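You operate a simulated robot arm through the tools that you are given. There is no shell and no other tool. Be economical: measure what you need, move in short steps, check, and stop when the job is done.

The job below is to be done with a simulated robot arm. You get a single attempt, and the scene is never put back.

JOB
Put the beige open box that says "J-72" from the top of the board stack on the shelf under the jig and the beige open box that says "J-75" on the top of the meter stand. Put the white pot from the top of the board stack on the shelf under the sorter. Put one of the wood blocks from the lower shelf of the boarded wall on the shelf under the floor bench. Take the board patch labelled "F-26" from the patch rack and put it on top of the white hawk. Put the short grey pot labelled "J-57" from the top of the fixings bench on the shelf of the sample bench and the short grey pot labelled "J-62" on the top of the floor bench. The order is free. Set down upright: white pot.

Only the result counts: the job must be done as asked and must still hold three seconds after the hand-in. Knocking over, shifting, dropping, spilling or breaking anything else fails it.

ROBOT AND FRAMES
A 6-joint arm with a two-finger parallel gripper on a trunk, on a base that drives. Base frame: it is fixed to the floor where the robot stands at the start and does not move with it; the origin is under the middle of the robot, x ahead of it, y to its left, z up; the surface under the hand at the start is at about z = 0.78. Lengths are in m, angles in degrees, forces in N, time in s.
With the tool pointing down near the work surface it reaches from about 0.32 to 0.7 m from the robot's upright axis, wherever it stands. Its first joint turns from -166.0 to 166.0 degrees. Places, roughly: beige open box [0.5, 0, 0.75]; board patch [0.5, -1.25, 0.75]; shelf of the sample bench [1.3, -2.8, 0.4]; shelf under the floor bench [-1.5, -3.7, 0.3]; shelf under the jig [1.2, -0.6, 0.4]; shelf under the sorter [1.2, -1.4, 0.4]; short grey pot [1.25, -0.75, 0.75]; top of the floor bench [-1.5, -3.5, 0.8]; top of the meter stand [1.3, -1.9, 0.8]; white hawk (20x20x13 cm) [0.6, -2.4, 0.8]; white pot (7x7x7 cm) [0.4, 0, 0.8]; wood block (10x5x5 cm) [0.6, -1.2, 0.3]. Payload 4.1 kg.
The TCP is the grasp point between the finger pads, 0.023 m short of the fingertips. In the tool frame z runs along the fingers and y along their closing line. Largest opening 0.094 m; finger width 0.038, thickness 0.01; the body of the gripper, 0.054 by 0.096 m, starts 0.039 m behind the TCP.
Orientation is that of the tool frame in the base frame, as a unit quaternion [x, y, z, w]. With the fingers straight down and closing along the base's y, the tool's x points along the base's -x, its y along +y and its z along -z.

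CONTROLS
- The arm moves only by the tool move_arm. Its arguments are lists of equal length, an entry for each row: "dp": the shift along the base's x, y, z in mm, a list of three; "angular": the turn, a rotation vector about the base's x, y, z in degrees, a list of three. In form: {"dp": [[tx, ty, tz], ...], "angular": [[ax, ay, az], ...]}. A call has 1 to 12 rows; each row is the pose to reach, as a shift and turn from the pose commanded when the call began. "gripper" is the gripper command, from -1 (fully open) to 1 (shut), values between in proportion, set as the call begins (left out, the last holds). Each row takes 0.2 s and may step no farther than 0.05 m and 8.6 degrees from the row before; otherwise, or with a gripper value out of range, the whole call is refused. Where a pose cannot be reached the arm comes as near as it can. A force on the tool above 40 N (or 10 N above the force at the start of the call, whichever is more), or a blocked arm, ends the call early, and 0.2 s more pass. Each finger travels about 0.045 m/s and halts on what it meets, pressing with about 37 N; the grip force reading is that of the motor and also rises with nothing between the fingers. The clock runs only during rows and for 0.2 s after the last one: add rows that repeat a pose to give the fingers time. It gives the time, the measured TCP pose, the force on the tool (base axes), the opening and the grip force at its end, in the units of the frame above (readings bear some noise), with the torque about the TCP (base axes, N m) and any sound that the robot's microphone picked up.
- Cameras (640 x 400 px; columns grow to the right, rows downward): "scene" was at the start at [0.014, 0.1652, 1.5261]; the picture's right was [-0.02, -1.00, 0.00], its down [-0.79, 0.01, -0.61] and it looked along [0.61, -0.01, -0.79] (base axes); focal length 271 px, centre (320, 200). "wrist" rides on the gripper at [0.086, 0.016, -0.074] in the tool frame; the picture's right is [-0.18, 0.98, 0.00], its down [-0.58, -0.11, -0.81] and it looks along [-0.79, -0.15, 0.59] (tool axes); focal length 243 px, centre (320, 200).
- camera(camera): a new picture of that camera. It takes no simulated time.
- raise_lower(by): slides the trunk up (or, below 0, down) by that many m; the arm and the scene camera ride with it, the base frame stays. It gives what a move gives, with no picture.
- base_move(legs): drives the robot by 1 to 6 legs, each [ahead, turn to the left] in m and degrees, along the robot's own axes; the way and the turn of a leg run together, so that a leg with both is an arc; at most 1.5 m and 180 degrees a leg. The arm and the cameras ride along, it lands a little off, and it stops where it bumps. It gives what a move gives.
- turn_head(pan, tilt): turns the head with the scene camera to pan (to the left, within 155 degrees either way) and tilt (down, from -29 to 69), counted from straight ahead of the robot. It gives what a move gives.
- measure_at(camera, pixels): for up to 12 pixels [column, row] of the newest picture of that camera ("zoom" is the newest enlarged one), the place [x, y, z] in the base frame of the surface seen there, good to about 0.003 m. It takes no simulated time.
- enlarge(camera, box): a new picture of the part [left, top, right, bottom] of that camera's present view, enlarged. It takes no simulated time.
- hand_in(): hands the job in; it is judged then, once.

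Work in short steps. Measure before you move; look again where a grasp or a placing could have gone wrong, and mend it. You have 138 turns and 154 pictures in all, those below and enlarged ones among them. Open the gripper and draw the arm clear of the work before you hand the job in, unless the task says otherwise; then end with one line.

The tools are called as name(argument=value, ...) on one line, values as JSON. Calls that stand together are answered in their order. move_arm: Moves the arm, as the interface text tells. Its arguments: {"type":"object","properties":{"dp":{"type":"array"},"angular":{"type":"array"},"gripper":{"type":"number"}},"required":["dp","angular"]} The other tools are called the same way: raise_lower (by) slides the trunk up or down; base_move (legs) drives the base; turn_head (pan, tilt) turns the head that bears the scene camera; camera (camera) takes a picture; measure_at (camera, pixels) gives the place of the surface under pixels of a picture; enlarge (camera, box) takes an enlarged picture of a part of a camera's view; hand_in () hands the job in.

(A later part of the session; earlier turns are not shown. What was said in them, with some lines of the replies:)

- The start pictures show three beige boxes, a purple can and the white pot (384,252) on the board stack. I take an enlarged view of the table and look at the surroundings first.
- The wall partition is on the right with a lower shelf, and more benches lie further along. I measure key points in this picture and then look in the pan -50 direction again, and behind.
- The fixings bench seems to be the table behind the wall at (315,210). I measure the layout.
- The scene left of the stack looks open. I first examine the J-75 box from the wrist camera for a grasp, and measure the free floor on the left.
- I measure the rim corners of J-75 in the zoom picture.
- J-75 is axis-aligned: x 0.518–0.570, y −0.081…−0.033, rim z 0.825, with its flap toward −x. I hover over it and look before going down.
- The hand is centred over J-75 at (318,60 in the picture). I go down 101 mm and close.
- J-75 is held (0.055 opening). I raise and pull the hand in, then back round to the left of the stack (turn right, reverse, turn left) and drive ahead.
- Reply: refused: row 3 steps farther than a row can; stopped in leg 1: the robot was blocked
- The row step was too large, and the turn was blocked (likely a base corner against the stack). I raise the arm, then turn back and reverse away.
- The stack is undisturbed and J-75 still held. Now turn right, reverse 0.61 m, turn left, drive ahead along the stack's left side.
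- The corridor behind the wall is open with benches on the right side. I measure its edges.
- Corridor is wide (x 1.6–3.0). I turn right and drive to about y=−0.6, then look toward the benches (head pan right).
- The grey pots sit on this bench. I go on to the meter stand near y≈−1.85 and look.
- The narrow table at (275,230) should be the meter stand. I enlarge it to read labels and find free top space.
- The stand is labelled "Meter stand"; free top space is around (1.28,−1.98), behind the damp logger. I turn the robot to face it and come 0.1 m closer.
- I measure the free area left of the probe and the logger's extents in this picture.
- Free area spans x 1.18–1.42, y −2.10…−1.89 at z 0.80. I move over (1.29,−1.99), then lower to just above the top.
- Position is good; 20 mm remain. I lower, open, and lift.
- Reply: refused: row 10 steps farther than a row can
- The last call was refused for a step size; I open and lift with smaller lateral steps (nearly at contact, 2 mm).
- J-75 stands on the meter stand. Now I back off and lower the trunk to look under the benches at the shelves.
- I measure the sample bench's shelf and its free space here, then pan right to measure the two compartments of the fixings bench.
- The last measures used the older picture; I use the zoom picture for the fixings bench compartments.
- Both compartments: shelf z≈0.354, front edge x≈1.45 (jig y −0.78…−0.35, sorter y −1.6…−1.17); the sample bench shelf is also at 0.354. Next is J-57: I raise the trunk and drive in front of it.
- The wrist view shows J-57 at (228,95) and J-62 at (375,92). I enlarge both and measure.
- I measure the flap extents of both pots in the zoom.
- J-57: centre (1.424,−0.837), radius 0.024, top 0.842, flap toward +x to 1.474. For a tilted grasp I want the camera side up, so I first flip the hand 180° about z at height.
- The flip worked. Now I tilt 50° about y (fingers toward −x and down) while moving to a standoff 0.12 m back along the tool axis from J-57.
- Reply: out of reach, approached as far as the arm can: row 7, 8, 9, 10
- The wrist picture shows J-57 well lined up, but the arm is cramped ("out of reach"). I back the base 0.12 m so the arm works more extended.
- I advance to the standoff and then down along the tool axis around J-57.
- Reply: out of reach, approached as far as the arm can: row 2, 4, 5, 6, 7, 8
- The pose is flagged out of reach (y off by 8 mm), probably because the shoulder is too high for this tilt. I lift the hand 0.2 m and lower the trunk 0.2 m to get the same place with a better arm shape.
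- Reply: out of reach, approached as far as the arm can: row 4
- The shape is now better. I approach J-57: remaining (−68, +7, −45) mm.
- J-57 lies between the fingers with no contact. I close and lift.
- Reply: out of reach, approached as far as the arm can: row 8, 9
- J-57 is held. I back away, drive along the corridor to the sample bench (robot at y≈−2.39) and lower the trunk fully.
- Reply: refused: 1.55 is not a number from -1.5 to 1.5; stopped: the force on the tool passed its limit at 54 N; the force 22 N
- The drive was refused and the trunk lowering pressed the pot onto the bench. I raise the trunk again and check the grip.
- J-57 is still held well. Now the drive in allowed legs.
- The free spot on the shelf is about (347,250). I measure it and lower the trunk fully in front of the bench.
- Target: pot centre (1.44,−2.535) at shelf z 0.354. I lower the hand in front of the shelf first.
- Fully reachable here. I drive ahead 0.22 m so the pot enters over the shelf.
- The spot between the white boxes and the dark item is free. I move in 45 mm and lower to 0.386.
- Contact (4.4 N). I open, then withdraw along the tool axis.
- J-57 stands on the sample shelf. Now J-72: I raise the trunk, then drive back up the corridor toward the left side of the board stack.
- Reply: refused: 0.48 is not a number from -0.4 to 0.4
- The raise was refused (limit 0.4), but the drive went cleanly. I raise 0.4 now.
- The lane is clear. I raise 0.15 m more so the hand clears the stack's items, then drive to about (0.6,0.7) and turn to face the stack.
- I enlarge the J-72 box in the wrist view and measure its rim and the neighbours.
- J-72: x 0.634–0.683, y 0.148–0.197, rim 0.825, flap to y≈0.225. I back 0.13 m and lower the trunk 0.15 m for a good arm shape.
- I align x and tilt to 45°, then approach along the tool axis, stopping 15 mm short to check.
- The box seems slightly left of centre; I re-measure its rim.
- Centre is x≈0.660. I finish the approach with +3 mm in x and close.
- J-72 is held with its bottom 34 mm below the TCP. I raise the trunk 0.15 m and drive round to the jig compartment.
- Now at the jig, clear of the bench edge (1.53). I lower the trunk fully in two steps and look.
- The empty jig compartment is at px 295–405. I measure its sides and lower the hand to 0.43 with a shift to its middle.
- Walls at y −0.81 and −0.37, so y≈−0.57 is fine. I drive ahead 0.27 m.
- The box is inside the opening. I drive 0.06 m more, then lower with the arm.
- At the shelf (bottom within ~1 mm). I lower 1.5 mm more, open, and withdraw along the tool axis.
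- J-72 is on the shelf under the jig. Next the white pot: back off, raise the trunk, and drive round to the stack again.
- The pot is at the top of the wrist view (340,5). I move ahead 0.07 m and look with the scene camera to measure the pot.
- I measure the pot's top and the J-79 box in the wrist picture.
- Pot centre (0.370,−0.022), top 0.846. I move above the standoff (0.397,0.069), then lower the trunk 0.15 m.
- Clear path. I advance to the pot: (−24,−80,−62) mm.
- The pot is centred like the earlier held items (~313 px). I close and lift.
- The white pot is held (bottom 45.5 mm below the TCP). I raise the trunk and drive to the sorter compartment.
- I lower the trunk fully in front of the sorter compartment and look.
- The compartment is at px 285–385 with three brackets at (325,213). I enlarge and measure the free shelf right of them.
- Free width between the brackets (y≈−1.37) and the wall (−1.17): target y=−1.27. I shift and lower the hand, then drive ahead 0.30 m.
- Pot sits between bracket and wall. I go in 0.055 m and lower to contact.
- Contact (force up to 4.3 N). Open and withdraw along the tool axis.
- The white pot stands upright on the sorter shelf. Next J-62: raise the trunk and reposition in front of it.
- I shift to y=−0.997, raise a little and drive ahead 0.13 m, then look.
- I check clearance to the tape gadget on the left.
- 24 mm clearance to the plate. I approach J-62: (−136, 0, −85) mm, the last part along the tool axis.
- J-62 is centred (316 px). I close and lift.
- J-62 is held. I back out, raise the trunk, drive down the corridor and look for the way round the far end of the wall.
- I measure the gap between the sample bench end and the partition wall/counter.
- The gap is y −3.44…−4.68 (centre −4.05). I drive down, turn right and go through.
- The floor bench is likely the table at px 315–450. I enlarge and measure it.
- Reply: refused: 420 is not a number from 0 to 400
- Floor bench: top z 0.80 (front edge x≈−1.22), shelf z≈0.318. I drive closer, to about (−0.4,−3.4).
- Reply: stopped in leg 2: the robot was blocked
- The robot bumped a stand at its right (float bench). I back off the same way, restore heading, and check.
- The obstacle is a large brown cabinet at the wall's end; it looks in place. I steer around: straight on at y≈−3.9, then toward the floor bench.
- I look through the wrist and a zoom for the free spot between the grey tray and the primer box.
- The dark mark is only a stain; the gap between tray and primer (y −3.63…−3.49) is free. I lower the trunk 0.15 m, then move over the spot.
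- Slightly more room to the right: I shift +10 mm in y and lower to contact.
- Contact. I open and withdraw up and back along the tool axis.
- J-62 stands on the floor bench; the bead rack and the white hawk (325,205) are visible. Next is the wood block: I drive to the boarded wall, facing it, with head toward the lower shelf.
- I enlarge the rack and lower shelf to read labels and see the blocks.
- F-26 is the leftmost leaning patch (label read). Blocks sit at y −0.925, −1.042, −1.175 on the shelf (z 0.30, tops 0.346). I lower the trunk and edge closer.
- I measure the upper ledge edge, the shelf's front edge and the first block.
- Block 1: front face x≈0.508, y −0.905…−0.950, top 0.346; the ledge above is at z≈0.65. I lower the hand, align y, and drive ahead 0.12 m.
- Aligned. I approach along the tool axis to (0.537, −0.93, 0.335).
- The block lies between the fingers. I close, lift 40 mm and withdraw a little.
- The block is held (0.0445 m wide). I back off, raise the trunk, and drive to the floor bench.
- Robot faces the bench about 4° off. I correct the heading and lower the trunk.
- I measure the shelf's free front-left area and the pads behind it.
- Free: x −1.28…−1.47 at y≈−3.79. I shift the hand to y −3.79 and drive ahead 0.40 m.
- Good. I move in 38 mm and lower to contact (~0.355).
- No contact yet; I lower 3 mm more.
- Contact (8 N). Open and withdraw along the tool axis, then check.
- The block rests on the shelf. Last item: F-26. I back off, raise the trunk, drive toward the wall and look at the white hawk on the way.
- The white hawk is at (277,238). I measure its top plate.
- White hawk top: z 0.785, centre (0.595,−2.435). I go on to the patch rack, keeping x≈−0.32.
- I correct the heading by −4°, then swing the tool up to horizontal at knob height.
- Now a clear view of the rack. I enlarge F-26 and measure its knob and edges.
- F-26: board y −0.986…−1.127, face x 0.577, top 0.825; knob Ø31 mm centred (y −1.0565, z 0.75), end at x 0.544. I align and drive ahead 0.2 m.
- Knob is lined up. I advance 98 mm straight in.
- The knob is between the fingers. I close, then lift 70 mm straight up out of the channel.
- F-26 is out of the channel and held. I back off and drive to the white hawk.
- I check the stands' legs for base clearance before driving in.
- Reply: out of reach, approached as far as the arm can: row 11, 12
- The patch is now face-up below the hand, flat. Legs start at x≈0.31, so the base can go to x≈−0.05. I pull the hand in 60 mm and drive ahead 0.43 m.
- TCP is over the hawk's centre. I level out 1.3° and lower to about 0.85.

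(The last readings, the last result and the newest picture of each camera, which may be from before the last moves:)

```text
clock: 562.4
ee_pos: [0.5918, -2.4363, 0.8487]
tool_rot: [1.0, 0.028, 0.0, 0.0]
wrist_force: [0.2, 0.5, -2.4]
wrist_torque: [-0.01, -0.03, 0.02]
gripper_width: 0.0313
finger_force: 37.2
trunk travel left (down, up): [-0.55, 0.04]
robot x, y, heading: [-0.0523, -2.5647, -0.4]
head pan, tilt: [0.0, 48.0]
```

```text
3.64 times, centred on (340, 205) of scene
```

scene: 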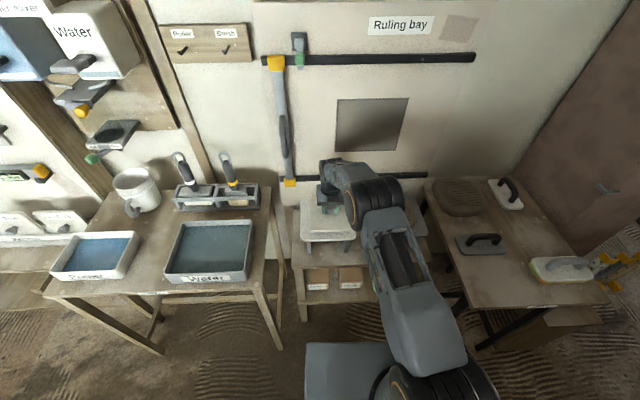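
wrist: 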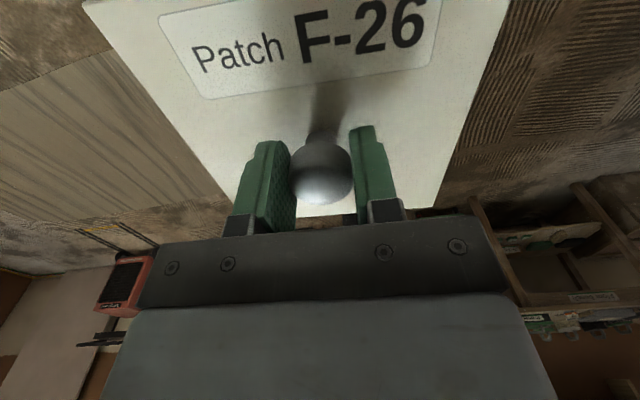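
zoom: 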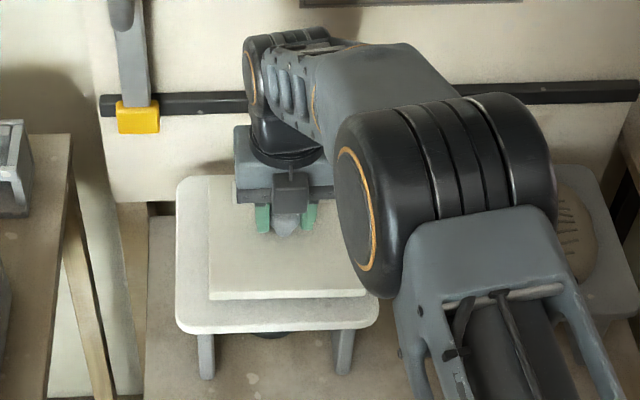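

The patch is over the hawk. I lower another 21 mm in small steps.

move_arm(dp=[[0, 0, -8], [0, 0, -14], [0, 0, -18], [0, 0, -21], [0, 0, -21]], angular=[[0, 0, 0], [0, 0, 0], [0, 0, 0], [0, 0, 0], [0, 0, 0]])

move_arm(dp=[[0, 0, -2], [0, 0, -3], [0, 0, -3]], angular=[[0, 0, 0], [0, 0, 0], [0, 0, 0]])

```text
clock: 563.6
ee_pos: [0.5931, -2.4348, 0.8285]
tool_rot: [1.0, 0.028, -0.001, 0.0]
wrist_force: [0.1, 0.2, -2.3]
wrist_torque: [-0.01, 0.0, -0.01]
gripper_width: 0.0312
finger_force: 37.4
trunk travel left (down, up): [-0.55, 0.04]
robot x, y, heading: [-0.0517, -2.5666, -0.3]
head pan, tilt: [0.0, 48.0]
```

```text
clock: 564.4
ee_pos: [0.5927, -2.434, 0.8284]
tool_rot: [1.0, 0.029, 0.001, 0.0]
wrist_force: [0.3, -0.6, 8.8]
wrist_torque: [0.2, 0.5, 0.06]
gripper_width: 0.0315
finger_force: 37.0
trunk travel left (down, up): [-0.55, 0.04]
robot x, y, heading: [-0.0559, -2.5639, -0.4]
head pan, tilt: [0.0, 48.0]
```

Contact (force +11 N). I relax 2 mm, open, and lift straight up.

move_arm(dp=[[0, 0, 2], [0, 0, 2], [0, 0, 2], [0, 0, 2], [0, 0, 2], [0, 0, 2], [0, 0, 30], [0, 0, 70], [0, 0, 115], [-30, 0, 150], [-60, 0, 180]], angular=[[0, 0, 0], [0, 0, 0], [0, 0, 0], [0, 0, 0], [0, 0, 0], [0, 0, 0], [0, 0, 0], [0, 0, 0], [0, 0, 0], [0, 0, 0], [0, 0, 0]], gripper=-1)

base_move(legs=[[-0.4, 0]])

turn_head(pan=0, tilt=38)

camera(camera="scene")

```text
clock: 566.8
ee_pos: [0.5301, -2.4355, 1.005]
tool_rot: [1.0, 0.028, 0.0, 0.0]
wrist_force: [-0.1, 0.2, 0.3]
wrist_torque: [0.04, -0.01, -0.01]
gripper_width: 0.094
finger_force: 0.1
trunk travel left (down, up): [-0.55, 0.04]
robot x, y, heading: [-0.0496, -2.5633, -0.3]
head pan, tilt: [0.0, 48.0]
```

```text
clock: 569.2
ee_pos: [0.1368, -2.4323, 1.0066]
tool_rot: [1.0, 0.03, 0.0, 0.0]
wrist_force: [0.5, 0.0, 0.2]
wrist_torque: [-0.01, -0.03, -0.03]
gripper_width: 0.0943
finger_force: 0.1
trunk travel left (down, up): [-0.55, 0.04]
robot x, y, heading: [-0.4487, -2.5614, -0.1]
head pan, tilt: [0.0, 48.0]
```

```text
clock: 570.0
ee_pos: [0.1372, -2.4328, 1.0044]
tool_rot: [1.0, 0.029, -0.002, 0.0]
wrist_force: [0.1, 0.6, -1.0]
wrist_torque: [0.01, 0.02, -0.01]
gripper_width: 0.0942
finger_force: 0.0
trunk travel left (down, up): [-0.55, 0.04]
robot x, y, heading: [-0.4473, -2.5641, -0.0]
head pan, tilt: [0.0, 38.0]
```

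```text
39 pictures are left
```

scene: 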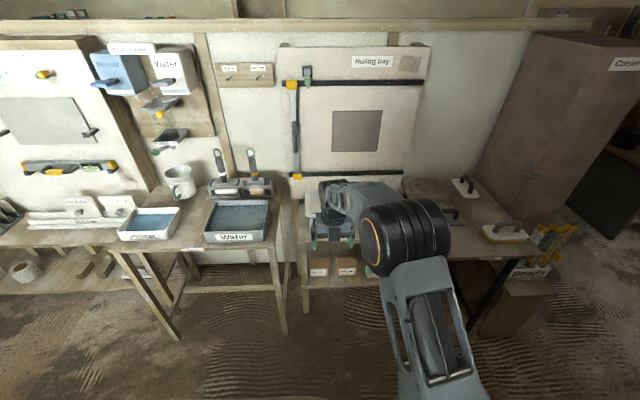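

The arm hides the hawk; I turn the base 40° left and look with the head, and also check the floor bench.

base_move(legs=[[0, 45]])

turn_head(pan=-45, tilt=35)

enlarge(camera="scene", box=[200, 130, 500, 300])

turn_head(pan=152, tilt=25)

camera(camera="scene")

```text
clock: 572.4
ee_pos: [-0.1198, -2.0613, 1.0057]
tool_rot: [0.914, 0.405, -0.001, 0.001]
wrist_force: [0.3, -0.1, 0.4]
wrist_torque: [0.01, 0.01, 0.02]
gripper_width: 0.0939
finger_force: 0.2
trunk travel left (down, up): [-0.55, 0.04]
robot x, y, heading: [-0.4495, -2.5596, 44.3]
head pan, tilt: [0.0, 38.0]
```

```text
clock: 573.5
ee_pos: [-0.1201, -2.0618, 1.0054]
tool_rot: [0.914, 0.405, -0.001, 0.0]
wrist_force: [-0.2, -0.3, -0.5]
wrist_torque: [0.01, -0.02, 0.0]
gripper_width: 0.0941
finger_force: 0.1
trunk travel left (down, up): [-0.55, 0.04]
robot x, y, heading: [-0.4421, -2.5611, 44.4]
head pan, tilt: [-45.0, 35.0]
```

```text
2.13 times, centred on (350, 215) of scene
```

zoom: 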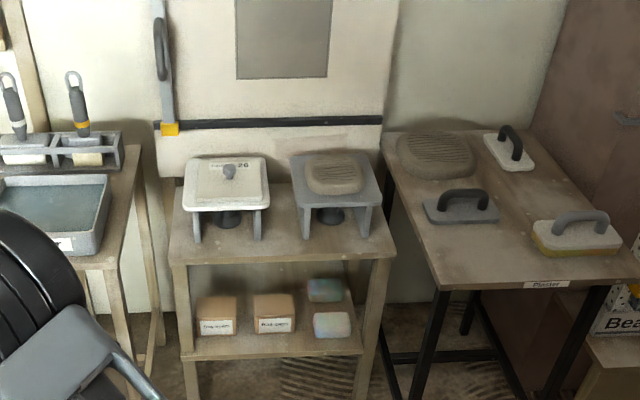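

```text
clock: 576.4
ee_pos: [-0.1208, -2.0602, 1.0061]
tool_rot: [0.914, 0.406, 0.0, 0.0]
wrist_force: [-0.3, -0.7, -0.8]
wrist_torque: [-0.03, 0.0, -0.01]
gripper_width: 0.0941
finger_force: 0.1
trunk travel left (down, up): [-0.55, 0.04]
robot x, y, heading: [-0.448, -2.5627, 44.4]
head pan, tilt: [152.0, 25.0]
```

```text
37 pictures are left
```

scene: 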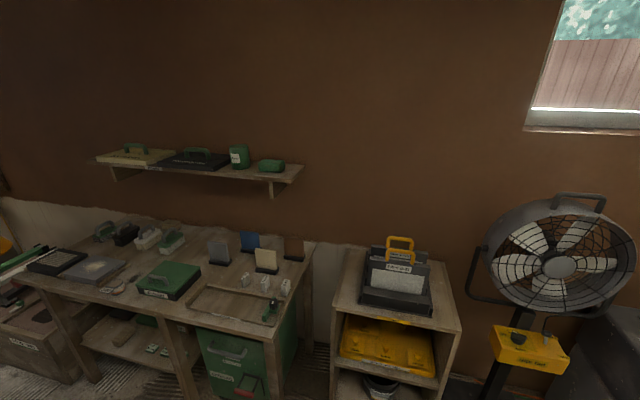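

The patch lies flat on the white hawk, J-62 is on the floor bench and the block is on its shelf. The gripper is open and the arm is clear, so I hand in.

hand_in()

```text
The job is handed in.
```

I moved all seven items to their asked places, and the job is handed in. Each one was checked by camera after I let go of it. During the drives the base stopped against the board stack once and near the corner-bay cabinet and bead rack once. Both looked undisturbed in the pictures afterwards.
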